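You operate a simulated robot arm through the tools that you are given. There is no shell and no other tool. Be economical: measure what you need, move in short steps, check, and stop when the job is done.

The job below is to be done with a simulated two-armed robot. You get a single attempt, and the scene is never put back.

JOB
Zero the counter and run the clamped motor five turns in reverse, then switch off and unplug it.
Fine: reverse rocker off again, orange plug back on its rest. Where these are worked on the way, their far stop is far enough and under half their travel is too little: reverse rocker.

Only the result counts: the job must be done as asked and must still hold three seconds after the hand-in. Knocking over, shifting, dropping, spilling or breaking anything else fails it.

ROBOT AND FRAMES
Two 7-joint arms with fingered hands on one trunk, on a base that drives. Base frame: it is fixed to the floor where the robot stands at the start and does not move with it; the origin is under the middle of the robot, x ahead of it, y to its left, z up; the surface under the hand at the start is at about z = 0.785. Lengths are in m, angles in degrees, forces in N, time in s.
The left shoulder is at the start at [0.059, 0.174, 1.065], the right one opposite. With the tool pointing down near the work surface each hand reaches from about 0.32 to 0.74 m from the robot's upright axis, wherever it stands, measured 20 degrees to its own side. Places, roughly: blue stand [0.5, 0.2, 0.8]; blue stand lever [0.6, 0.2, 0.8]; power rocker [0.4, 0.2, 0.8]; reverse rocker [0.4, 0.1, 0.8]; round plug rest [0.4, 0.4, 0.8]; turns dial [0.5, 0.2, 0.9]; yellow guard [0.5, 0.3, 0.9]; zero button [0.5, 0.1, 0.8]. Payload 3.8 kg a hand.
Tool frame (each hand has its own): the origin (TCP) lies between the finger pads and is the grasp point; the fingertips stand 0.026 m ahead of it; z points along the fingers, y is the line along which they close. Largest opening 0.132 m; the body of the gripper starts 0.073 m behind the TCP. The gripper is a hand of 3 fingers: y runs from the thumb to the fingers, the wrist lies at [0, 0, -0.224] in the tool frame, and closing takes about 1.5 s.
Orientation is told as [roll, pitch, yaw] about the base's x, y, z axes, in that order, counted from this pose: with the fingers straight down and closing along the base's y, the tool's x points along the base's -x, its y along +y and its z along -z.

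CONTROLS
- The arms move only by the tool jog_arm. It takes "left_motion", "right_motion" or both (then of equal length, played together; a hand with none holds still); each is a list that holds one entry, the list of rows, each a list of 6 numbers: the shift along the tool's x, y, z in units of 50 mm (1.0 is 50 mm), then the turn, a rotation vector about the tool's x, y, z in units of 8 degrees (1.0 is 8 degrees). In form: [[[x, y, z, ax, ay, az], ...]]. A call has 1 to 20 rows; each row shifts and turns the commanded pose from where the row before left it, along the tool's axes as they then stand. "left_fingers" and "right_fingers" are, for a hand that has rows, the finger opening in m, from 0 to 0.132, set as the call begins (left out, the last holds). A call with a number of a shift or a turn outside -1 to 1 is refused whole. A row lasts 0.2 s, in which the tool goes at most 0.05 m and 8.6 degrees; a call with a longer step from one row to the next is refused whole, and so is a gripper value outside its range. Where a pose cannot be reached the arm comes as near as it can. A force on the tool above 40 N (or 10 N above the force at the start of the call, whichever is more), or a blocked arm, ends the call early, and 0.2 s more pass. The fingers move at their own pace (about 0.108 m/s each) and stop on an object; they squeeze with about 34 N. The grip force told is the motor's: it shows also when the fingers shut on nothing. Time passes only in rows, and 0.2 s behind the last, so rows that do not move let the fingers close. It gives the time, the measured TCP pose, the force on the tool (base axes), the opening and the grip force at its end, in the units of the frame above (readings bear some noise), with the torque about the TCP (base axes, N m) and any sound that the robot's microphone picked up.
- Cameras (640 x 400 px; columns grow to the right, rows downward): "scene" is now at [0.1707, 0.0427, 0.9832]; the picture's right is [0.50, -0.86, 0.00], its down [0.06, 0.04, -1.00] and it looks along [0.86, 0.50, 0.07] (base axes); focal length 214 px, centre (320, 200). "left" rides on the left gripper at [-0.062, 0.003, -0.092] in its tool frame; the picture's right is [-0.05, -1.00, 0.00], its down [0.83, -0.04, -0.56] and it looks along [0.55, -0.03, 0.83] (tool axes); focal length 230 px, centre (320, 200). "right" rides on the right gripper at [0.062, 0.003, -0.092] in its tool frame; the picture's right is [-0.05, 1.00, 0.00], its down [-0.83, -0.04, -0.56] and it looks along [-0.55, -0.03, 0.83] (tool axes); focal length 230 px, centre (320, 200). There is no depth. A picture from a camera that has moved, and an enlarged one, comes with that camera's place and axes in the base frame and with its lens.
- snapshot(camera): a new picture of that camera. No time passes.
- move_column(by): slides the trunk up (or, below 0, down) by that many m; the arms and the scene camera ride with it, the base frame stays. It gives what a move gives, with no picture.
- steer(legs): drives the robot by 1 to 6 legs, each [ahead, left, turn to the left] in m, m and degrees, along the robot's own axes; the way and the turn of a leg run together, so that a leg with both is an arc; at most 1.5 m and 180 degrees a leg. The arms and the cameras ride along, it lands a little off, and it stops where it bumps. It gives what a move gives.
- set_fingers(finger1, finger2, thumb_bend, hand): sets how far each is bent, from 0 (flat) to 100 (curled in); at 30 the hand is open as for a grip, at 70 the pads meet at the TCP. One left out holds its place. A second passes; each finger stops where it meets its share of the squeeze, and holds until it gets a number again. A gripper value or a shape takes the hand back. It gives what a move gives, with no picture; readings hold the bend of each and the force on the fingers (four entries, about 0 where the hand has none), thumb and palm.
- grasp_type(shape, hand): the hand has 3 fingers and takes this shape, open, in about a second: jaw (thumb against the fingers, like two jaws); tri (thumb and two fingers); tip (a fingertip pinch); poke (one finger out to press); point (the index stretched); flat (the hand flat); cup (the hand cupped); fist (a fist). The gripper value then closes the fingers along that shape, each until it touches; the sizes above hold for jaw. It gives what a move gives, with no picture.
- aim_head(pan, tilt): turns the head with the scene camera to pan (to the left, within 60 degrees either way) and tilt (down, from -29 to 69), counted from straight ahead of the robot. It gives what a move gives.
- close_up(camera, box): a new picture of the part [left, top, right, bottom] of that camera's present view, enlarged. No time passes.
- hand_in(): hands the job in; it is judged then, once.

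Go step by step. Nothing tells you exact positions but the pictures and the camera data: compare them with the known pose of the tool, close in by small moves and look again before you grip or let go. The budget is 120 turns and 100 pictures, counting those below and the enlarged ones. Unless the task says otherwise, let go and move clear before handing in, and close with one line.

The tools are called by a JSON object that holds its "method" and its "body". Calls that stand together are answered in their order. jog_arm: Moves the arms, as the interface text tells. Its arguments: {"type":"object","properties":{"left_motion":{"type":"array"},"left_fingers":{"type":"number"},"right_motion":{"type":"array"},"right_fingers":{"type":"number"}},"required":[]} The other tools are called the same way: move_column (by) slides the trunk up or down; grasp_type (shape, hand) gives the hand a shape; set_fingers (finger1, finger2, thumb_bend, hand) moves the fingers one by one; steer (legs) drives the base; aim_head (pan, tilt) turns the head that bears the scene camera; snapshot (camera) takes a picture; close_up (camera, box) takes an enlarged picture of a part of a camera's view; hand_in () hands the job in.

At the start:

```text
time: 0.0
left_ee_pos: [0.3252, 0.3858, 1.18]
left_orientation: [0.0, 0.0, 0.0]
left_wrist_force: [-0.4, 0.9, -0.7]
left_moment: [0.0, -0.02, 0.01]
left_grip_width: 0.132
left_gripper_force: 0.1
left_shape: jaw
left_bend: [30.0, 30.0, 30.0]
left_finger forces: [0.0, 0.0, 0.1, 0.0, 0.1, 0.0]
right_ee_pos: [0.3716, 0.0055, 1.0955]
right_orientation: [-0.1, 0.0, 0.0]
right_wrist_force: [0.0, 0.2, 0.4]
right_moment: [-0.03, 0.01, -0.01]
right_grip_width: 0.1316
right_gripper_force: 0.1
right_shape: jaw
right_bend: [30.0, 30.0, 30.0]
right_finger forces: [0.0, 0.1, 0.0, 0.1, 0.0, 0.0]
trunk travel left (down, up): [-0.375, 0.107]
robot x, y, heading: [-0.0001, 0.0007, -0.1]
head pan, tilt: [30.3, -4.2]
```

scene: 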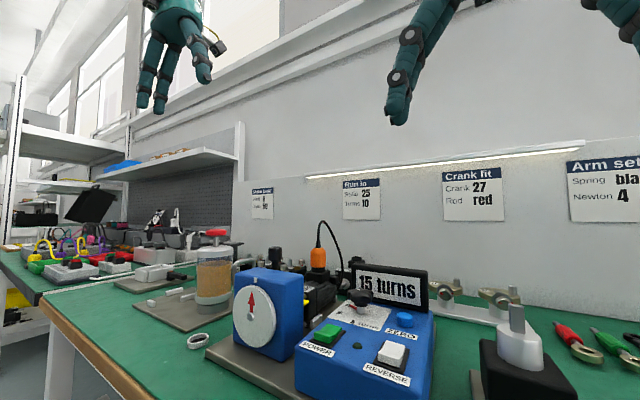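
right: 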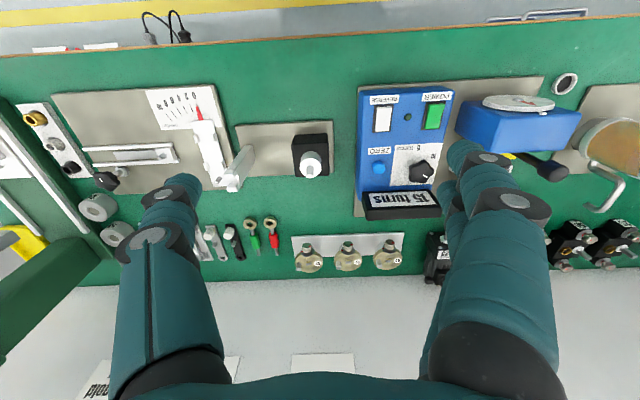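
left: 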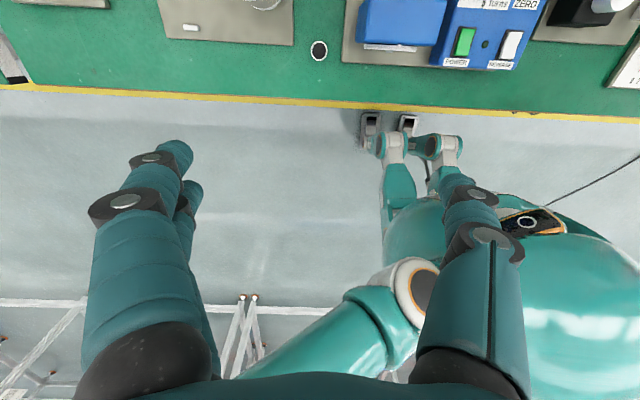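

I see the blue stand with its control box, a display reading "15 turns" and an orange plug behind it; I'll tilt the head down for a better view first.

{"method": "aim_head", "body": {"pan": 25, "tilt": 28}}

{"method": "snapshot", "body": {"camera": "scene"}}

{"method": "close_up", "body": {"camera": "right", "box": [340, 60, 640, 280]}}

```text
time: 1.0
left_ee_pos: [0.3262, 0.3856, 1.1797]
left_orientation: [0.0, 0.0, 0.1]
left_wrist_force: [-0.3, 0.4, -0.4]
left_moment: [0.0, -0.01, 0.06]
left_grip_width: 0.1322
left_gripper_force: 0.1
left_shape: jaw
left_bend: [30.0, 30.0, 30.0]
left_finger forces: [0.1, 0.0, 0.0, 0.1, 0.0, 0.0]
right_ee_pos: [0.3723, 0.0054, 1.0964]
right_orientation: [0.0, 0.1, -0.1]
right_wrist_force: [0.6, -0.6, -0.1]
right_moment: [-0.04, 0.02, -0.02]
right_grip_width: 0.1322
right_gripper_force: 0.1
right_shape: jaw
right_bend: [30.0, 30.0, 30.0]
right_finger forces: [0.0, 0.0, 0.0, 0.0, 0.0, 0.0]
trunk travel left (down, up): [-0.375, 0.107]
robot x, y, heading: [-0.002, 0.0021, 0.1]
head pan, tilt: [25.0, 28.0]
```

```text
96 pictures are left
camera scene: at [0.1775, 0.0369, 0.9316], right [0.42, -0.91, 0.0], down [-0.42, -0.2, -0.88], along [0.8, 0.37, -0.47], focal length 214 px, centre (320, 200)
```

scene: 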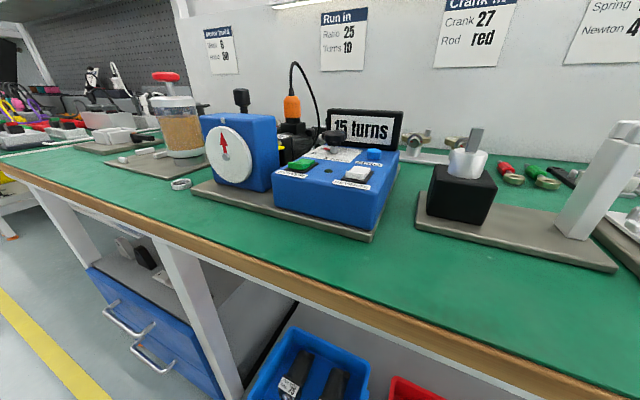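

```text
1.82 times, centred on (490, 170) of right
camera zoom: at [0.3101, 0.0077, 1.1884], right [0.05, 1.0, 0.0], down [0.83, -0.04, 0.56], along [0.55, -0.03, -0.83], focal length 418 px, centre (11, 254)
```

zoom: 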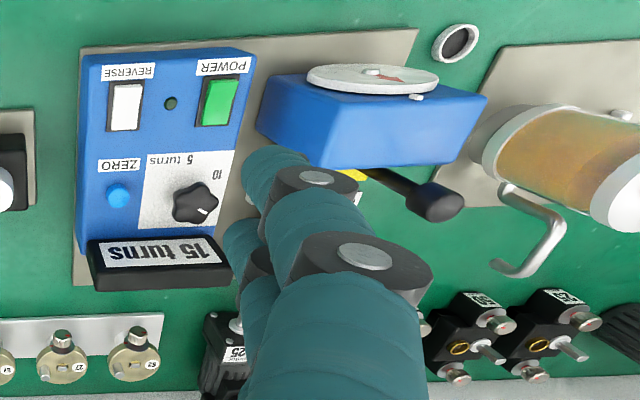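

The control box has POWER, REVERSE, ZERO and a turns dial. I'll enlarge the view to see the motor, clamp lever, guard and plug.

{"method": "close_up", "body": {"camera": "scene", "box": [180, 40, 420, 240]}}

{"method": "jog_arm", "body": {"right_motion": [[[0, -1, 0, 0, 0, 0], [0, -1, 0, 0, 0, 0], [0, -1, 0, 0, 0, 0]]], "left_motion": [[[-1, 0, 0, 0, 0, 0], [-1, 0, 0, 0, 0, 0], [0, 0, 0, 0, 0, 0]]]}}

{"method": "snapshot", "body": {"camera": "left"}}

{"method": "snapshot", "body": {"camera": "right"}}

```text
2.00 times, centred on (300, 140) of scene
camera zoom: at [0.1775, 0.0369, 0.9316], right [0.42, -0.91, 0.0], down [-0.42, -0.2, -0.88], along [0.8, 0.37, -0.47], focal length 429 px, centre (360, 320)
```

zoom: 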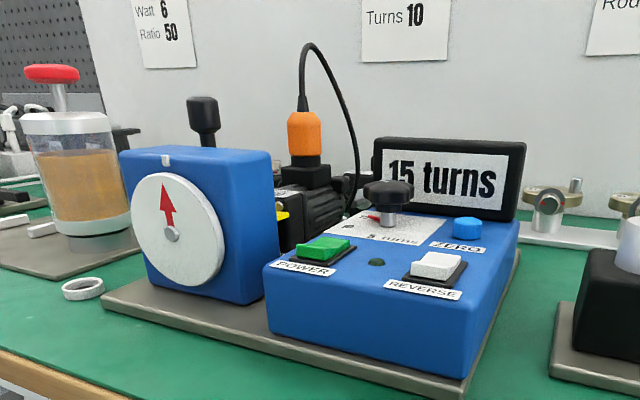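

```text
time: 1.8
left_ee_pos: [0.4259, 0.3837, 1.1821]
left_orientation: [0.1, -0.1, -0.1]
left_wrist_force: [-0.1, -0.8, -0.3]
left_moment: [-0.01, -0.03, 0.01]
left_grip_width: 0.1319
left_gripper_force: 0.0
left_shape: jaw
left_bend: [30.0, 30.0, 30.0]
left_finger forces: [0.0, 0.0, 0.0, 0.0, 0.1, 0.1]
right_ee_pos: [0.3723, -0.1439, 1.098]
right_orientation: [0.1, 0.0, 0.0]
right_wrist_force: [0.9, -0.3, 1.8]
right_moment: [0.02, -0.03, 0.01]
right_grip_width: 0.1317
right_gripper_force: 0.0
right_shape: jaw
right_bend: [30.0, 30.0, 30.0]
right_finger forces: [0.1, 0.0, 0.0, 0.1, 0.1, 0.0]
trunk travel left (down, up): [-0.375, 0.107]
robot x, y, heading: [-0.0008, 0.0012, 0.1]
head pan, tilt: [25.0, 28.0]
```

```text
93 pictures are left
camera left: at [0.4873, 0.3874, 1.2748], right [0.05, -1.0, 0.0], down [-0.83, -0.04, 0.55], along [-0.55, -0.03, -0.83], focal length 230 px, centre (320, 200)
```

left: 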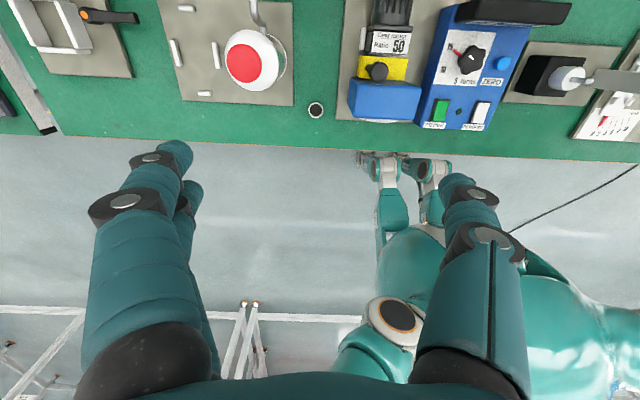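

```text
92 pictures are left
camera right: at [0.3099, -0.1423, 1.1909], right [0.05, 1.0, 0.0], down [0.83, -0.04, 0.56], along [0.56, -0.03, -0.83], focal length 230 px, centre (320, 200)
```

right: 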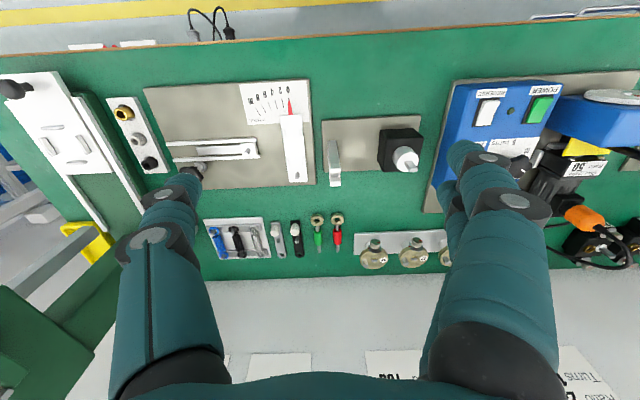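

The motor with an orange plug sits behind the blue gearbox with the yellow guard, and the white ring near [0.4, 0.4] is likely the plug rest. I'll raise the trunk and look from higher.

{"method": "move_column", "body": {"by": 0.1}}

{"method": "aim_head", "body": {"pan": 25, "tilt": 45}}

{"method": "jog_arm", "body": {"left_motion": [[[-1, 0, 0, 0, 0, 0], [-1, 1, 0, 0, 0, 0], [-1, 1, 0, 0, 0, 0], [-1, 0, 0, 0, 0, 0], [-1, 0, 0, 0, 0, 0]]]}}

{"method": "snapshot", "body": {"camera": "scene"}}

{"method": "snapshot", "body": {"camera": "left"}}

```text
time: 3.1
left_ee_pos: [0.4278, 0.386, 1.2797]
left_orientation: [0.0, 0.2, 0.0]
left_wrist_force: [1.0, 0.4, 0.2]
left_moment: [0.0, 0.04, 0.0]
left_grip_width: 0.1319
left_gripper_force: 0.0
left_shape: jaw
left_bend: [30.0, 30.0, 30.0]
left_finger forces: [0.0, 0.0, 0.0, 0.0, 0.1, 0.0]
right_ee_pos: [0.3742, -0.1452, 1.194]
right_orientation: [0.0, 0.0, -0.2]
right_wrist_force: [0.2, -0.5, 0.3]
right_moment: [0.0, 0.04, -0.04]
right_grip_width: 0.1319
right_gripper_force: 0.1
right_shape: jaw
right_bend: [30.0, 30.0, 30.0]
right_finger forces: [0.0, 0.1, 0.0, 0.0, 0.1, 0.0]
trunk travel left (down, up): [-0.475, 0.007]
robot x, y, heading: [0.0019, 0.0021, -0.1]
head pan, tilt: [25.0, 28.0]
```

```text
time: 3.9
left_ee_pos: [0.425, 0.3864, 1.2802]
left_orientation: [0.0, 0.0, -0.1]
left_wrist_force: [0.6, 0.8, -0.3]
left_moment: [0.03, 0.0, 0.02]
left_grip_width: 0.1316
left_gripper_force: 0.2
left_shape: jaw
left_bend: [30.0, 30.0, 30.0]
left_finger forces: [0.1, 0.0, 0.0, 0.0, 0.1, 0.1]
right_ee_pos: [0.3712, -0.1449, 1.1962]
right_orientation: [-0.1, 0.1, -0.1]
right_wrist_force: [0.2, 0.8, 0.8]
right_moment: [0.0, -0.01, 0.01]
right_grip_width: 0.1317
right_gripper_force: 0.1
right_shape: jaw
right_bend: [30.0, 30.0, 30.0]
right_finger forces: [0.1, 0.1, 0.0, 0.0, 0.0, 0.0]
trunk travel left (down, up): [-0.475, 0.007]
robot x, y, heading: [-0.0053, -0.0003, 0.0]
head pan, tilt: [25.0, 45.0]
```

```text
refused: row 2 steps farther than a row can; nothing moved
```

```text
91 pictures are left
camera scene: at [0.1817, 0.0327, 1.0373], right [0.42, -0.91, 0.0], down [-0.64, -0.3, -0.71], along [0.64, 0.3, -0.71], focal length 214 px, centre (320, 200)
```

scene: 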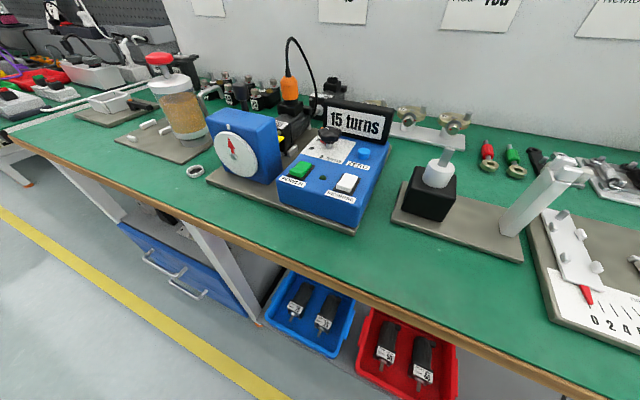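

```text
90 pictures are left
camera left: at [0.487, 0.3895, 1.3731], right [0.05, -1.0, 0.0], down [-0.83, -0.04, 0.56], along [-0.55, -0.03, -0.83], focal length 230 px, centre (320, 200)
```

left: 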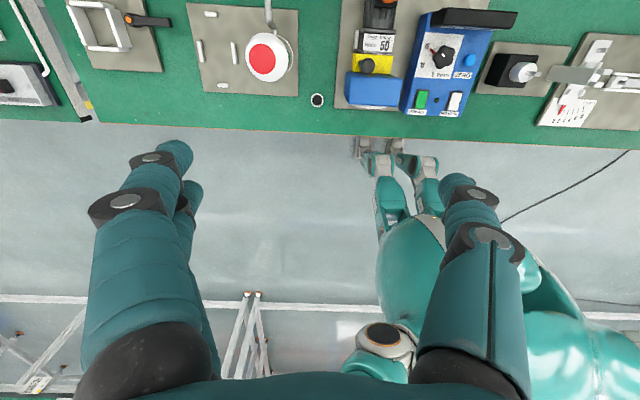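

The left camera nearly frames the stand, so I'll push the left hand ahead and look again.

{"method": "jog_arm", "body": {"left_motion": [[[-1, 0, 0, 0, 0, 0], [-1, 0, 0, 0, 0, 0], [-1, 0, 0, 0, 0, 0], [-1, 0, 0, 0, 0, 0], [0, 0, 0, 0, 0, 0]]]}}

{"method": "close_up", "body": {"camera": "left", "box": [280, 0, 520, 150]}}

{"method": "snapshot", "body": {"camera": "left"}}

```text
time: 5.1
left_ee_pos: [0.4835, 0.4027, 1.2385]
left_orientation: [0.0, -0.1, 0.0]
left_wrist_force: [0.4, 0.0, -0.2]
left_moment: [-0.02, -0.01, 0.01]
left_grip_width: 0.1323
left_gripper_force: 0.0
left_shape: jaw
left_bend: [30.0, 30.0, 30.0]
left_finger forces: [0.1, 0.1, 0.0, 0.1, 0.0, 0.1]
left hand out of reach, approached as far as the arm can: row 1, 2, 3, 4
right_ee_pos: [0.3714, -0.1452, 1.1971]
right_orientation: [0.1, -0.1, -0.1]
right_wrist_force: [0.4, 0.0, 0.8]
right_moment: [-0.02, -0.01, 0.01]
right_grip_width: 0.1317
right_gripper_force: 0.1
right_shape: jaw
right_bend: [30.0, 30.0, 30.0]
right_finger forces: [0.0, 0.1, 0.0, 0.1, 0.1, 0.0]
trunk travel left (down, up): [-0.475, 0.007]
robot x, y, heading: [-0.0025, -0.0003, -0.2]
head pan, tilt: [25.0, 45.0]
```

```text
2.67 times, centred on (400, 75) of left
camera zoom: at [0.5439, 0.4045, 1.3313], right [0.05, -1.0, 0.0], down [-0.83, -0.04, 0.55], along [-0.55, -0.03, -0.83], focal length 614 px, centre (107, 533)
```

zoom: 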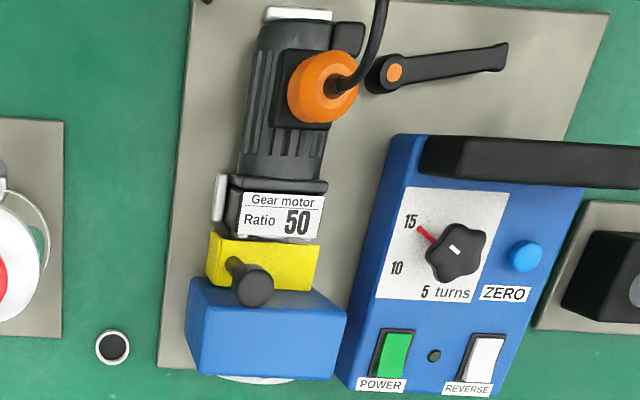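

```text
88 pictures are left
camera left: at [0.5439, 0.4045, 1.3313], right [0.05, -1.0, 0.0], down [-0.83, -0.04, 0.55], along [-0.55, -0.03, -0.83], focal length 230 px, centre (320, 200)
```

left: 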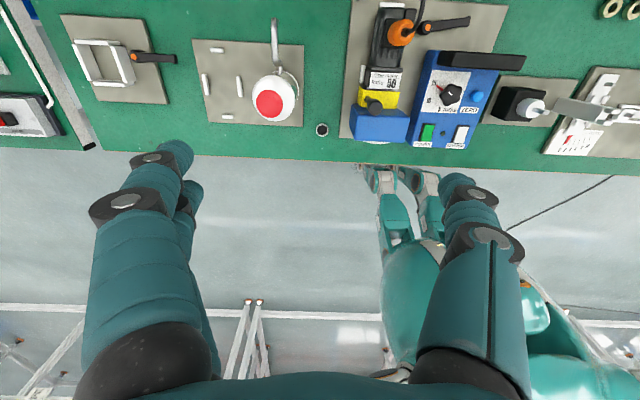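

I can see it all now: the dial pointer is at 15 (it must go to 5), motor guard on, and the plug is in the motor. I'll check the rocker states enlarged.

{"method": "close_up", "body": {"camera": "scene", "box": [270, 115, 390, 215]}}

{"method": "close_up", "body": {"camera": "left", "box": [405, 65, 495, 155]}}

{"method": "close_up", "body": {"camera": "scene", "box": [200, 60, 340, 180]}}

```text
4.00 times, centred on (330, 165) of scene
camera zoom: at [0.1812, 0.0323, 1.0374], right [0.42, -0.91, 0.0], down [-0.64, -0.3, -0.71], along [0.64, 0.3, -0.71], focal length 858 px, centre (280, 340)
```

zoom: 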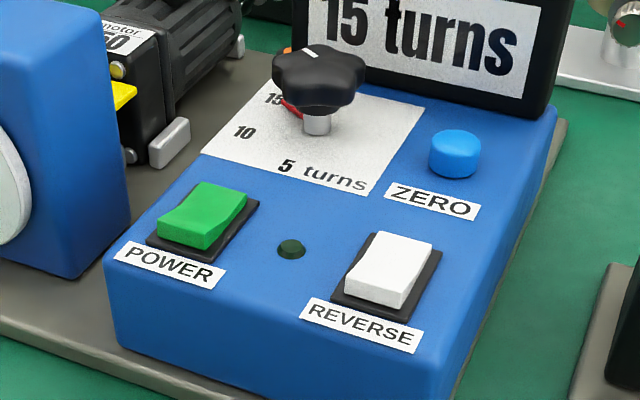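

```text
4.44 times, centred on (450, 110) of left
camera zoom: at [0.5439, 0.4045, 1.3313], right [0.05, -1.0, 0.0], down [-0.83, -0.04, 0.55], along [-0.55, -0.03, -0.83], focal length 1022 px, centre (-258, 600)
```

zoom: 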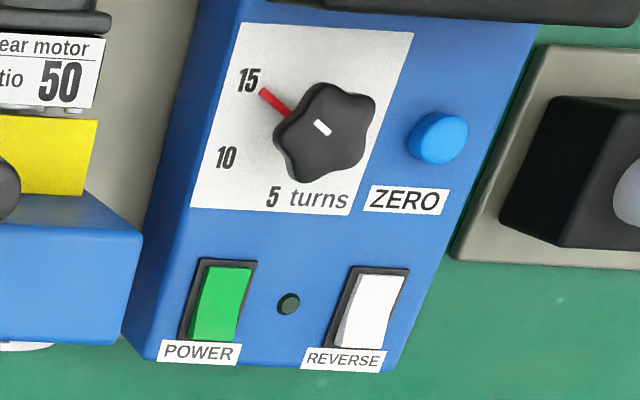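

```text
3.33 times, centred on (270, 120) of scene
camera zoom: at [0.1812, 0.0323, 1.0374], right [0.42, -0.91, 0.0], down [-0.64, -0.3, -0.71], along [0.64, 0.3, -0.71], focal length 715 px, centre (487, 467)
```

zoom: 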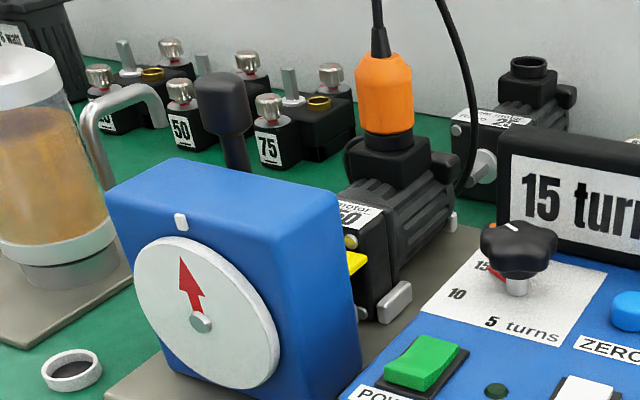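

Both rockers have their near end raised and the lamp is dark, so I take both to be off. I'll lower the trunk, put the right hand in poke shape and check where its fingertip sits.

{"method": "move_column", "body": {"by": -0.1}}

{"method": "grasp_type", "body": {"hand": "right", "shape": "poke"}}

{"method": "jog_arm", "body": {"right_motion": [[[-1, 0, 0, 0, 0, 0], [-1, 0, 0, 0, 0, 0], [0, 1, 0, 0, 0, 0], [0, 1, 0, 0, 0, 0], [0, 1, 0, 0, 0, 0], [0, 1, 0, 0, 0, 0], [0, 0.7, 0, 0, 0, 0], [0, 0, 1, 0, 0, 0], [0, 0, 1, 0, 0, 0]]]}}

{"method": "aim_head", "body": {"pan": 20, "tilt": 25}}

{"method": "snapshot", "body": {"camera": "scene"}}

{"method": "snapshot", "body": {"camera": "right"}}

{"method": "snapshot", "body": {"camera": "left"}}

```text
time: 6.4
left_ee_pos: [0.4834, 0.4034, 1.1405]
left_orientation: [-0.1, 0.0, 0.0]
left_wrist_force: [-0.5, 0.0, 0.4]
left_moment: [-0.01, -0.03, 0.0]
left_grip_width: 0.1319
left_gripper_force: 0.1
left_shape: jaw
left_bend: [30.0, 30.0, 30.0]
left_finger forces: [0.0, 0.1, 0.1, 0.1, 0.0, 0.1]
right_ee_pos: [0.3698, -0.1447, 1.0968]
right_orientation: [0.2, -0.1, -0.2]
right_wrist_force: [0.4, -0.7, 0.2]
right_moment: [-0.01, -0.02, 0.0]
right_grip_width: 0.1319
right_gripper_force: 0.1
right_shape: jaw
right_bend: [30.0, 30.0, 30.0]
right_finger forces: [0.1, 0.1, 0.1, 0.1, 0.0, 0.0]
trunk travel left (down, up): [-0.375, 0.107]
robot x, y, heading: [0.0005, 0.0002, -0.0]
head pan, tilt: [25.0, 45.0]
```

```text
time: 7.3
left_ee_pos: [0.4837, 0.4039, 1.1389]
left_orientation: [0.0, 0.0, 0.0]
left_wrist_force: [0.4, 0.5, -0.8]
left_moment: [0.04, -0.01, 0.03]
left_grip_width: 0.1317
left_gripper_force: 0.0
left_shape: jaw
left_bend: [30.0, 30.0, 30.0]
left_finger forces: [0.1, 0.0, 0.0, 0.1, 0.0, 0.0]
right_ee_pos: [0.3715, -0.1441, 1.0962]
right_orientation: [0.0, 0.0, -0.1]
right_wrist_force: [0.7, -0.2, 0.1]
right_moment: [0.01, 0.03, -0.02]
right_grip_width: 0.0
right_gripper_force: 0.0
right_shape: poke
right_bend: [100.0, 100.0, 45.0]
right_finger forces: [0.1, 0.0, 0.0, 0.1, 0.0, 0.0]
trunk travel left (down, up): [-0.375, 0.107]
robot x, y, heading: [-0.0006, -0.0003, 0.0]
head pan, tilt: [25.0, 45.0]
```

```text
time: 9.3
left_ee_pos: [0.4838, 0.4032, 1.1395]
left_orientation: [0.1, 0.0, 0.0]
left_wrist_force: [-0.4, 1.2, 0.4]
left_moment: [-0.03, -0.01, 0.01]
left_grip_width: 0.132
left_gripper_force: 0.1
left_shape: jaw
left_bend: [30.0, 30.0, 30.0]
left_finger forces: [0.0, 0.1, 0.0, 0.0, 0.0, 0.0]
right_ee_pos: [0.4707, 0.092, 0.9937]
right_orientation: [0.1, 0.0, -0.1]
right_wrist_force: [0.3, -1.0, -0.1]
right_moment: [-0.03, 0.02, 0.03]
right_grip_width: 0.0002
right_gripper_force: 0.0
right_shape: poke
right_bend: [100.0, 100.0, 45.0]
right_finger forces: [0.0, 0.0, 0.1, 0.0, 0.0, 0.1]
trunk travel left (down, up): [-0.375, 0.107]
robot x, y, heading: [-0.0007, -0.0007, -0.2]
head pan, tilt: [25.0, 45.0]
```

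```text
time: 10.2
left_ee_pos: [0.4841, 0.4025, 1.138]
left_orientation: [0.0, -0.1, 0.0]
left_wrist_force: [0.5, -0.2, 0.1]
left_moment: [0.04, 0.0, 0.0]
left_grip_width: 0.1317
left_gripper_force: 0.0
left_shape: jaw
left_bend: [30.0, 30.0, 30.0]
left_finger forces: [0.0, 0.0, 0.0, 0.1, 0.0, 0.0]
right_ee_pos: [0.4699, 0.0923, 0.9948]
right_orientation: [0.1, 0.1, -0.1]
right_wrist_force: [-0.5, -0.2, 0.6]
right_moment: [-0.02, 0.02, -0.01]
right_grip_width: 0.0002
right_gripper_force: 0.2
right_shape: poke
right_bend: [100.0, 100.0, 45.0]
right_finger forces: [0.1, 0.0, 0.1, 0.0, 0.0, 0.1]
trunk travel left (down, up): [-0.375, 0.107]
robot x, y, heading: [-0.0005, -0.0008, -0.1]
head pan, tilt: [20.0, 25.0]
```

```text
84 pictures are left
camera scene: at [0.1814, 0.0298, 0.9362], right [0.34, -0.94, 0.0], down [-0.4, -0.14, -0.91], along [0.85, 0.31, -0.42], focal length 214 px, centre (320, 200)
```

scene: 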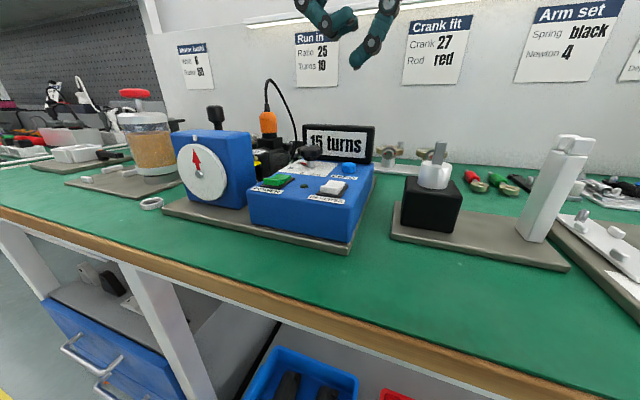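

```text
83 pictures are left
camera right: at [0.4085, 0.0941, 1.0877], right [0.05, 1.0, 0.0], down [0.83, -0.04, 0.56], along [0.55, -0.03, -0.83], focal length 230 px, centre (320, 200)
```

right: 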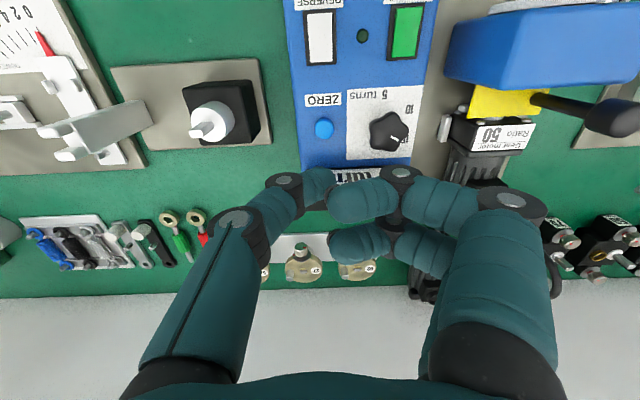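

```text
82 pictures are left
camera left: at [0.5449, 0.4055, 1.2316], right [0.05, -1.0, 0.0], down [-0.83, -0.04, 0.56], along [-0.55, -0.03, -0.83], focal length 230 px, centre (320, 200)
```

left: 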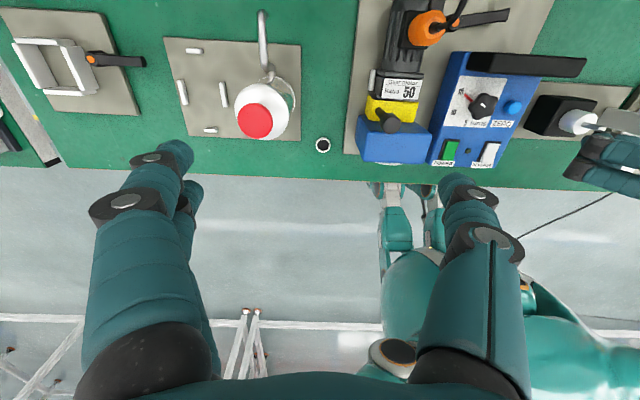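

The poke tip is the thumb, about 21 mm ahead of the TCP, with the fist beside it on the knob side. I'll tilt the hand 16° so the fist clears the dial and hover over ZERO.

{"method": "jog_arm", "body": {"right_motion": [[[0, 0, 0, -1, 0, 0], [0, 0, 0, -1, 0, 0], [-0.22, -0.69, 0, 0, 0, 0], [0, 0, 0.7, 0, 0, 0], [0, 0, 0.7, 0, 0, 0], [0, 0, 0.46, 0, 0, 0]]]}}

{"method": "close_up", "body": {"camera": "scene", "box": [240, 80, 440, 220]}}

{"method": "snapshot", "body": {"camera": "right"}}

```text
time: 11.6
left_ee_pos: [0.4837, 0.4026, 1.1385]
left_orientation: [0.0, 0.0, 0.1]
left_wrist_force: [-0.2, 0.5, -0.2]
left_moment: [0.0, 0.02, 0.01]
left_grip_width: 0.1321
left_gripper_force: 0.0
left_shape: jaw
left_bend: [30.0, 30.0, 30.0]
left_finger forces: [0.1, 0.1, 0.0, 0.0, 0.1, 0.0]
right_ee_pos: [0.4824, 0.0851, 0.8961]
right_orientation: [16.1, 0.0, -0.1]
right_wrist_force: [0.1, 0.7, 1.0]
right_moment: [-0.05, -0.01, 0.02]
right_grip_width: 0.0002
right_gripper_force: 0.1
right_shape: poke
right_bend: [100.0, 100.0, 45.0]
right_finger forces: [0.1, 0.0, 0.1, 0.0, 0.0, 0.1]
trunk travel left (down, up): [-0.375, 0.107]
robot x, y, heading: [-0.0018, -0.0009, 0.1]
head pan, tilt: [20.0, 25.0]
```

```text
2.86 times, centred on (340, 150) of scene
camera zoom: at [0.1814, 0.0299, 0.9363], right [0.34, -0.94, 0.0], down [-0.4, -0.14, -0.91], along [0.85, 0.31, -0.42], focal length 613 px, centre (263, 343)
```

zoom: 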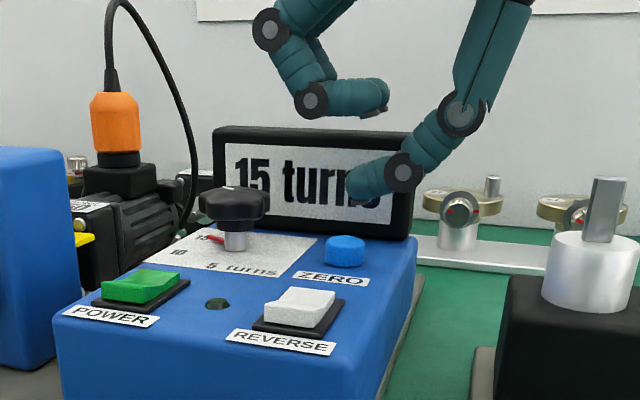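

```text
80 pictures are left
camera right: at [0.4209, 0.061, 0.9866], right [0.05, 0.96, 0.28], down [0.83, -0.2, 0.52], along [0.56, 0.2, -0.81], focal length 230 px, centre (320, 200)
```

right: 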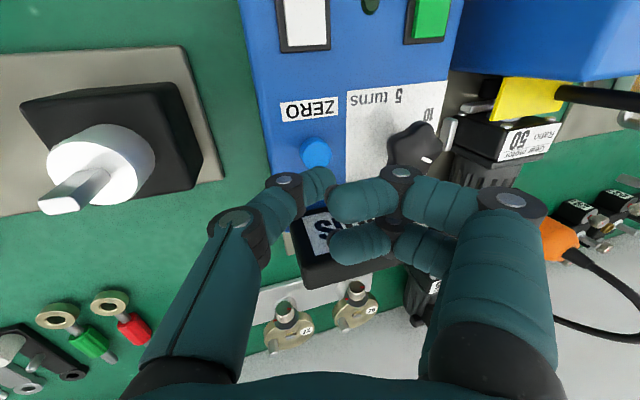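

The tip is about 20 mm over the ZERO button. I'll lower and press in small steps, then lift.

{"method": "jog_arm", "body": {"right_motion": [[[0.02, -0.042, 0.36, 0, 0, 0], [0, -0.03, 0.115, 0, 0, 0], [0, -0.03, 0.115, 0, 0, 0], [0, 0, 0, 0, 0, 0]]]}}

{"method": "close_up", "body": {"camera": "scene", "box": [240, 80, 440, 220]}}

```text
time: 12.6
left_ee_pos: [0.483, 0.4028, 1.139]
left_orientation: [0.0, 0.1, 0.1]
left_wrist_force: [0.5, 0.4, 0.1]
left_moment: [0.0, -0.02, 0.02]
left_grip_width: 0.1319
left_gripper_force: 0.2
left_shape: jaw
left_bend: [30.0, 30.0, 30.0]
left_finger forces: [0.0, 0.0, 0.1, 0.1, 0.0, 0.0]
right_ee_pos: [0.4806, 0.0866, 0.8688]
right_orientation: [16.2, -0.2, -0.1]
right_wrist_force: [2.3, -0.9, 14.1]
right_moment: [0.09, -0.05, -0.04]
right_grip_width: 0.0
right_gripper_force: 0.1
right_shape: poke
right_bend: [100.0, 100.0, 45.0]
right_finger forces: [0.0, 0.0, 0.0, 0.1, 12.9, 0.0]
trunk travel left (down, up): [-0.375, 0.107]
robot x, y, heading: [0.0023, 0.003, 0.0]
head pan, tilt: [20.0, 25.0]
heard: click
```

```text
2.86 times, centred on (340, 150) of scene
camera zoom: at [0.181, 0.0296, 0.9366], right [0.34, -0.94, 0.0], down [-0.4, -0.14, -0.91], along [0.85, 0.31, -0.42], focal length 613 px, centre (263, 343)
```

zoom: 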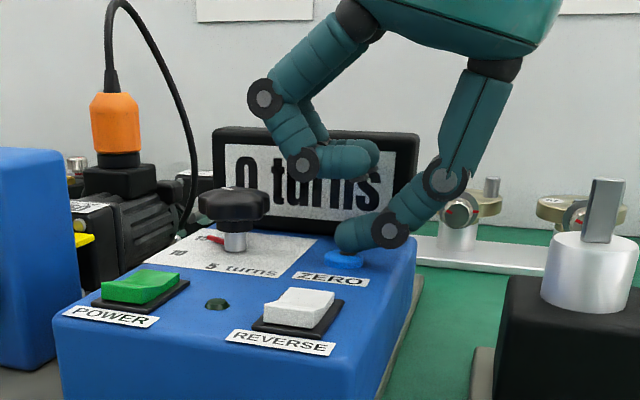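

ZERO clicked and the display reads 0 turns. Now I'll lift, reopen the right hand as jaws, and hover over the dial at yaw −30° to turn it from 15 to 5.

{"method": "jog_arm", "body": {"right_motion": [[[0, 0, -1, 0, 0, 0], [0, 0, -1, 0, 0, 0], [0, 0, 0, 1, 0, 0], [0, 0, 0, 1, 0, 0], [-0.09, 0, -0.6, 0, 0, 0.94], [0, 0, 0, 0, 0, 0.94], [0, 0, 0, 0, 0, 0.94], [0, 0, 0, 0, 0, 0.94]]]}}

{"method": "grasp_type", "body": {"hand": "right", "shape": "jaw"}}

```text
time: 14.4
left_ee_pos: [0.484, 0.4021, 1.1383]
left_orientation: [0.0, -0.1, -0.1]
left_wrist_force: [0.7, -0.4, -0.2]
left_moment: [0.01, -0.04, 0.0]
left_grip_width: 0.1322
left_gripper_force: 0.1
left_shape: jaw
left_bend: [30.0, 30.0, 30.0]
left_finger forces: [0.0, 0.0, 0.0, 0.1, 0.2, 0.1]
right_ee_pos: [0.4868, 0.0591, 0.9929]
right_orientation: [0.1, 0.0, -30.3]
right_wrist_force: [0.0, 0.0, 0.1]
right_moment: [0.0, 0.0, -0.01]
right_grip_width: 0.0
right_gripper_force: 0.2
right_shape: poke
right_bend: [100.0, 100.0, 45.0]
right_finger forces: [0.1, 0.1, 0.1, 0.0, 0.0, 0.0]
trunk travel left (down, up): [-0.375, 0.107]
robot x, y, heading: [-0.0012, 0.0007, 0.1]
head pan, tilt: [20.0, 25.0]
```

```text
time: 15.3
left_ee_pos: [0.4838, 0.4029, 1.1387]
left_orientation: [0.0, -0.1, -0.1]
left_wrist_force: [0.8, 0.1, 0.2]
left_moment: [-0.01, 0.0, 0.02]
left_grip_width: 0.1319
left_gripper_force: 0.1
left_shape: jaw
left_bend: [30.0, 30.0, 30.0]
left_finger forces: [0.0, 0.0, 0.0, 0.0, 0.1, 0.0]
right_ee_pos: [0.4865, 0.0589, 0.9926]
right_orientation: [0.0, 0.0, -30.0]
right_wrist_force: [-0.5, 0.0, -0.3]
right_moment: [-0.01, -0.02, 0.0]
right_grip_width: 0.1318
right_gripper_force: 0.1
right_shape: jaw
right_bend: [30.0, 30.0, 30.0]
right_finger forces: [0.0, 0.0, 0.1, 0.1, 0.0, 0.0]
trunk travel left (down, up): [-0.375, 0.107]
robot x, y, heading: [-0.0035, -0.0009, -0.1]
head pan, tilt: [20.0, 25.0]
```

Moving over the dial with the fingers at 70 mm opening and lowering part way to check alignment.

{"method": "jog_arm", "body": {"right_motion": [[[0.5, 0.85, 0, 0, 0, 0], [0.5, 0.84, 0, 0, 0, 0], [0, 0, 0.8, 0, 0, 0], [0, 0, 0, 0, 0, 0]]], "right_fingers": 0.07}}

{"method": "close_up", "body": {"camera": "scene", "box": [240, 60, 440, 200]}}

{"method": "snapshot", "body": {"camera": "right"}}

```text
time: 16.3
left_ee_pos: [0.4825, 0.4028, 1.1385]
left_orientation: [0.1, 0.1, 0.1]
left_wrist_force: [0.0, 0.1, -0.3]
left_moment: [-0.03, -0.02, 0.02]
left_grip_width: 0.1319
left_gripper_force: 0.0
left_shape: jaw
left_bend: [30.0, 30.0, 30.0]
left_finger forces: [0.0, 0.0, 0.0, 0.1, 0.0, 0.0]
right_ee_pos: [0.4864, 0.1584, 0.9522]
right_orientation: [0.1, -0.1, -30.0]
right_wrist_force: [0.2, -0.1, 0.0]
right_moment: [-0.01, -0.03, -0.04]
right_grip_width: 0.0705
right_gripper_force: 0.1
right_shape: jaw
right_bend: [72.0, 72.0, 70.0]
right_finger forces: [0.0, 0.0, 0.1, 0.0, 0.0, 0.0]
trunk travel left (down, up): [-0.375, 0.107]
robot x, y, heading: [0.0028, 0.0057, 0.0]
head pan, tilt: [20.0, 25.0]
```

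```text
2.86 times, centred on (340, 130) of scene
camera zoom: at [0.181, 0.0301, 0.9364], right [0.34, -0.94, 0.0], down [-0.4, -0.14, -0.91], along [0.85, 0.31, -0.42], focal length 613 px, centre (263, 400)
```

zoom: 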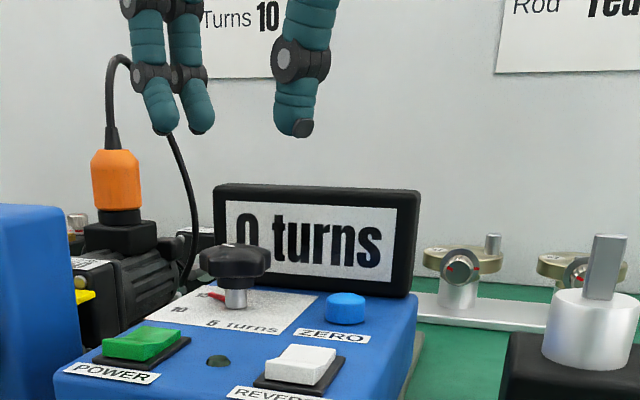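

```text
77 pictures are left
camera right: at [0.4332, 0.1912, 1.0457], right [0.55, 0.84, 0.0], down [0.7, -0.45, 0.56], along [0.47, -0.3, -0.83], focal length 230 px, centre (320, 200)
```

right: 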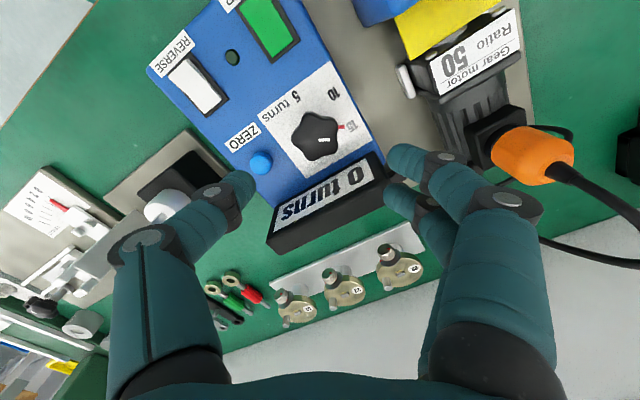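

The hand is centred on the dial; I'll turn to yaw −10° (more clearance from the display), lower around the knob and close.

{"method": "jog_arm", "body": {"right_motion": [[[0.07, -0.04, 0, 0, 0, -0.83], [0, 0, 0, 0, 0, -0.83], [0, 0, 0, 0, 0, -0.84], [0, 0, 0.5, 0, 0, 0], [0, 0, 0.5, 0, 0, 0]]], "right_fingers": 0.066}}

{"method": "close_up", "body": {"camera": "scene", "box": [240, 60, 440, 200]}}

{"method": "snapshot", "body": {"camera": "right"}}

```text
time: 17.5
left_ee_pos: [0.4832, 0.4017, 1.1386]
left_orientation: [-0.1, 0.0, 0.0]
left_wrist_force: [-0.8, 0.1, -0.1]
left_moment: [-0.01, 0.01, 0.01]
left_grip_width: 0.1319
left_gripper_force: 0.0
left_shape: jaw
left_bend: [30.0, 30.0, 30.0]
left_finger forces: [0.0, 0.1, 0.1, 0.0, 0.1, 0.1]
right_ee_pos: [0.4819, 0.1577, 0.9032]
right_orientation: [0.2, 0.0, -10.2]
right_wrist_force: [0.5, -0.2, -0.6]
right_moment: [-0.03, 0.0, 0.01]
right_grip_width: 0.0667
right_gripper_force: 0.1
right_shape: jaw
right_bend: [73.0, 73.0, 70.0]
right_finger forces: [0.0, 0.0, 0.1, 0.0, 0.0, 0.0]
trunk travel left (down, up): [-0.375, 0.107]
robot x, y, heading: [-0.0011, 0.0006, -0.2]
head pan, tilt: [20.0, 25.0]
```

```text
2.86 times, centred on (340, 130) of scene
camera zoom: at [0.1815, 0.0298, 0.9363], right [0.34, -0.94, 0.0], down [-0.4, -0.14, -0.91], along [0.85, 0.31, -0.42], focal length 613 px, centre (263, 400)
```

zoom: 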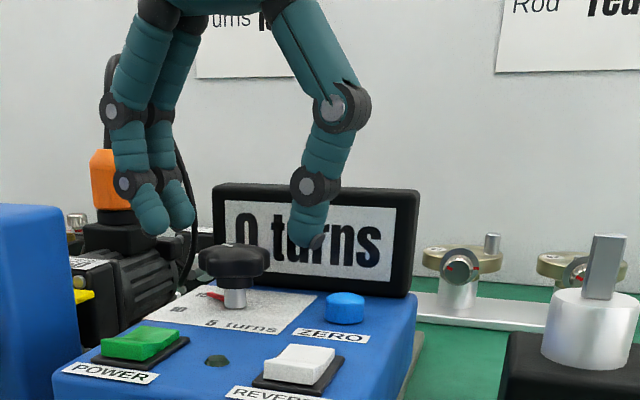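

```text
75 pictures are left
camera right: at [0.4213, 0.1704, 0.9954], right [0.23, 0.97, 0.0], down [0.81, -0.19, 0.56], along [0.54, -0.13, -0.83], focal length 230 px, centre (320, 200)
```

right: 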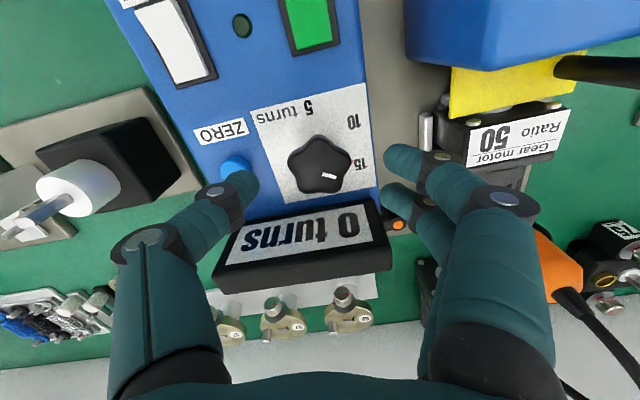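

Alignment looks good; lowering 25 mm and closing on the knob.

{"method": "jog_arm", "body": {"right_motion": [[[0, 0, 0.26, 0, 0, 0], [0, 0, 0.26, 0, 0, 0]]]}}

{"method": "jog_arm", "body": {"right_motion": [[[0, 0, 0, 0, 0, 0], [0, 0, 0, 0, 0, 0], [0, 0, 0, 0, 0, 0], [0, 0, 0, 0, 0, 0]]], "right_fingers": 0.0}}

{"method": "close_up", "body": {"camera": "scene", "box": [240, 60, 440, 200]}}

```text
time: 18.1
left_ee_pos: [0.4846, 0.4032, 1.1382]
left_orientation: [0.0, 0.1, 0.0]
left_wrist_force: [-0.1, -1.3, 0.1]
left_moment: [0.0, -0.01, 0.01]
left_grip_width: 0.132
left_gripper_force: 0.0
left_shape: jaw
left_bend: [30.0, 30.0, 30.0]
left_finger forces: [0.1, 0.1, 0.0, 0.0, 0.1, 0.1]
right_ee_pos: [0.4821, 0.1577, 0.8758]
right_orientation: [0.2, 0.0, -10.1]
right_wrist_force: [-0.4, -0.7, -0.3]
right_moment: [0.01, -0.01, 0.0]
right_grip_width: 0.0664
right_gripper_force: 0.0
right_shape: jaw
right_bend: [73.0, 73.0, 70.0]
right_finger forces: [0.0, 0.0, 0.1, 0.0, 0.0, 0.0]
trunk travel left (down, up): [-0.375, 0.107]
robot x, y, heading: [0.002, 0.0019, -0.1]
head pan, tilt: [20.0, 25.0]
```

```text
time: 19.1
left_ee_pos: [0.4834, 0.4021, 1.1375]
left_orientation: [0.0, -0.1, 0.1]
left_wrist_force: [0.1, -1.0, -0.3]
left_moment: [0.02, 0.01, -0.01]
left_grip_width: 0.1319
left_gripper_force: 0.0
left_shape: jaw
left_bend: [30.0, 30.0, 30.0]
left_finger forces: [0.0, 0.0, 0.0, 0.0, 0.1, 0.0]
right_ee_pos: [0.4812, 0.1579, 0.8761]
right_orientation: [0.0, 0.1, -10.2]
right_wrist_force: [-2.1, -0.7, -9.4]
right_moment: [-0.05, 0.05, 0.01]
right_grip_width: 0.0271
right_gripper_force: 34.3
right_shape: jaw
right_bend: [73.0, 73.0, 70.0]
right_finger forces: [16.3, 15.1, 0.0, 0.0, 31.7, 0.0]
trunk travel left (down, up): [-0.375, 0.107]
robot x, y, heading: [0.0007, -0.005, 0.1]
head pan, tilt: [20.0, 25.0]
```

```text
2.86 times, centred on (340, 130) of scene
camera zoom: at [0.1816, 0.0299, 0.9362], right [0.34, -0.94, 0.0], down [-0.4, -0.14, -0.91], along [0.85, 0.31, -0.42], focal length 613 px, centre (263, 400)
```

zoom: 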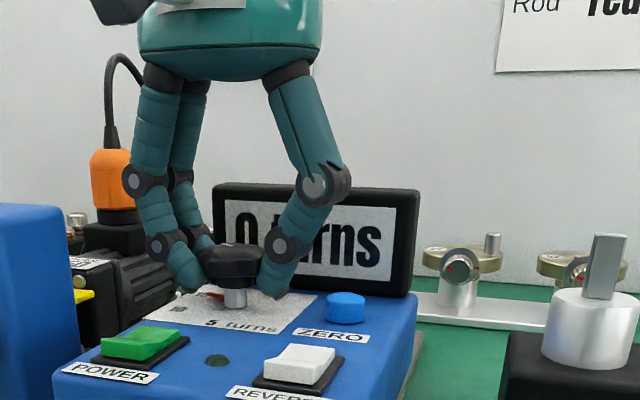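

Good grip on the knob. Turning about +60° counter-clockwise (seen from above) and checking.

{"method": "jog_arm", "body": {"right_motion": [[[0, 0, 0, 0, 0, -1], [0, 0, 0, 0, 0, -1], [0, 0, 0, 0, 0, -1], [0, 0, 0, 0, 0, -1], [0, 0, 0, 0, 0, -1], [0, 0, 0, 0, 0, -1], [0, 0, 0, 0, 0, -1], [0, 0, 0, 0, 0, -0.5], [0, 0, 0, 0, 0, 0]]]}}

{"method": "close_up", "body": {"camera": "scene", "box": [240, 60, 440, 200]}}

{"method": "snapshot", "body": {"camera": "right"}}

```text
time: 21.1
left_ee_pos: [0.4847, 0.4029, 1.1382]
left_orientation: [0.0, 0.1, 0.0]
left_wrist_force: [-0.2, -0.1, 0.4]
left_moment: [-0.03, -0.02, 0.01]
left_grip_width: 0.1319
left_gripper_force: 0.0
left_shape: jaw
left_bend: [30.0, 30.0, 30.0]
left_finger forces: [0.0, 0.0, 0.1, 0.0, 0.0, 0.0]
right_ee_pos: [0.4815, 0.1579, 0.8766]
right_orientation: [0.0, 0.0, 49.9]
right_wrist_force: [-5.3, -0.7, -15.5]
right_moment: [-0.03, -0.18, -0.16]
right_grip_width: 0.026
right_gripper_force: 34.1
right_shape: jaw
right_bend: [72.0, 72.0, 70.0]
right_finger forces: [17.9, 18.0, 0.1, 0.1, 34.9, 0.0]
trunk travel left (down, up): [-0.375, 0.107]
robot x, y, heading: [0.0018, 0.0017, 0.3]
head pan, tilt: [20.0, 25.0]
```

```text
2.86 times, centred on (340, 130) of scene
camera zoom: at [0.1817, 0.03, 0.9362], right [0.34, -0.94, 0.0], down [-0.4, -0.14, -0.91], along [0.85, 0.31, -0.42], focal length 613 px, centre (263, 400)
```

zoom: 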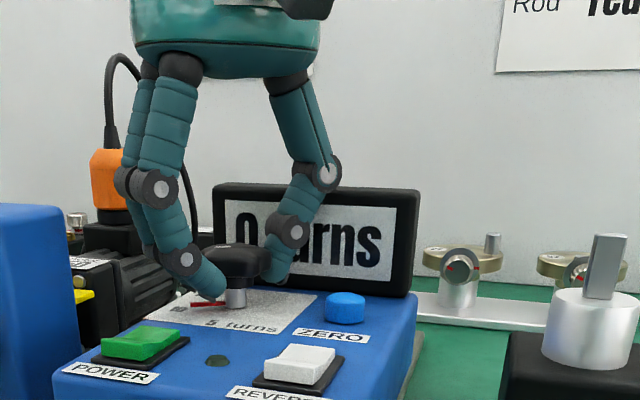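

```text
72 pictures are left
camera right: at [0.4397, 0.111, 0.969], right [-0.73, 0.68, 0.0], down [0.57, 0.61, 0.56], along [0.38, 0.41, -0.83], focal length 230 px, centre (320, 200)
```

right: 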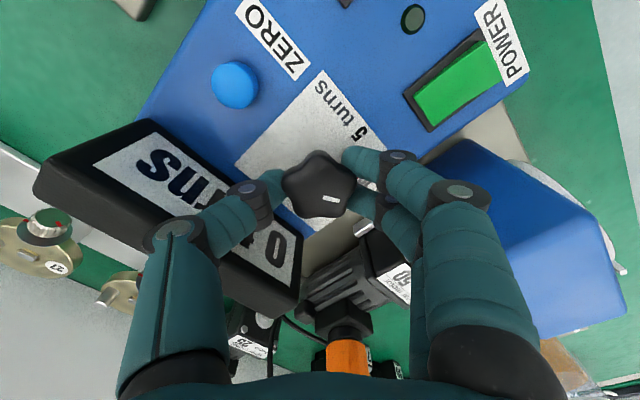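

The pointer followed by about 60°. I'll release, lift, rotate back, regrip and turn the remaining 60°.

{"method": "jog_arm", "body": {"right_motion": [[[0, 0, 0, 0, 0, 0], [0, 0, 0, 0, 0, 0], [0, 0, -0.8, 0, 0, 0], [0, 0, 0, 0, 0, 1], [0, 0, 0, 0, 0, 1], [0, 0, 0, 0, 0, 1], [0, 0, 0, 0, 0, 1], [0, 0, 0, 0, 0, 1], [0, 0, 0, 0, 0, 1], [0, 0, 0, 0, 0, 1], [0, 0, 0, 0, 0, 0.5], [0, 0, 0, 0, 0, 0]]], "right_fingers": 0.066}}

{"method": "close_up", "body": {"camera": "scene", "box": [260, 110, 380, 200]}}

```text
time: 23.7
left_ee_pos: [0.4835, 0.4027, 1.1387]
left_orientation: [0.0, 0.0, -0.1]
left_wrist_force: [0.6, 0.0, -0.3]
left_moment: [-0.02, 0.0, -0.02]
left_grip_width: 0.1319
left_gripper_force: 0.1
left_shape: jaw
left_bend: [30.0, 30.0, 30.0]
left_finger forces: [0.0, 0.0, 0.0, 0.1, 0.0, 0.1]
right_ee_pos: [0.4817, 0.1579, 0.9173]
right_orientation: [0.0, 0.1, -10.3]
right_wrist_force: [0.3, -0.3, -0.9]
right_moment: [0.04, 0.01, -0.02]
right_grip_width: 0.0653
right_gripper_force: 0.2
right_shape: jaw
right_bend: [73.0, 73.0, 70.0]
right_finger forces: [0.1, 0.1, 0.0, 0.1, 0.0, 0.1]
trunk travel left (down, up): [-0.375, 0.107]
robot x, y, heading: [-0.0006, -0.0001, -0.0]
head pan, tilt: [20.0, 25.0]
```

```text
4.44 times, centred on (320, 155) of scene
camera zoom: at [0.1814, 0.0298, 0.9363], right [0.34, -0.94, 0.0], down [-0.4, -0.14, -0.91], along [0.85, 0.31, -0.42], focal length 953 px, centre (320, 400)
```

zoom: 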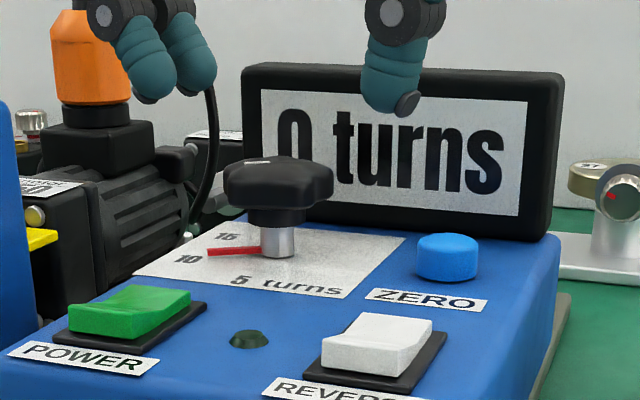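

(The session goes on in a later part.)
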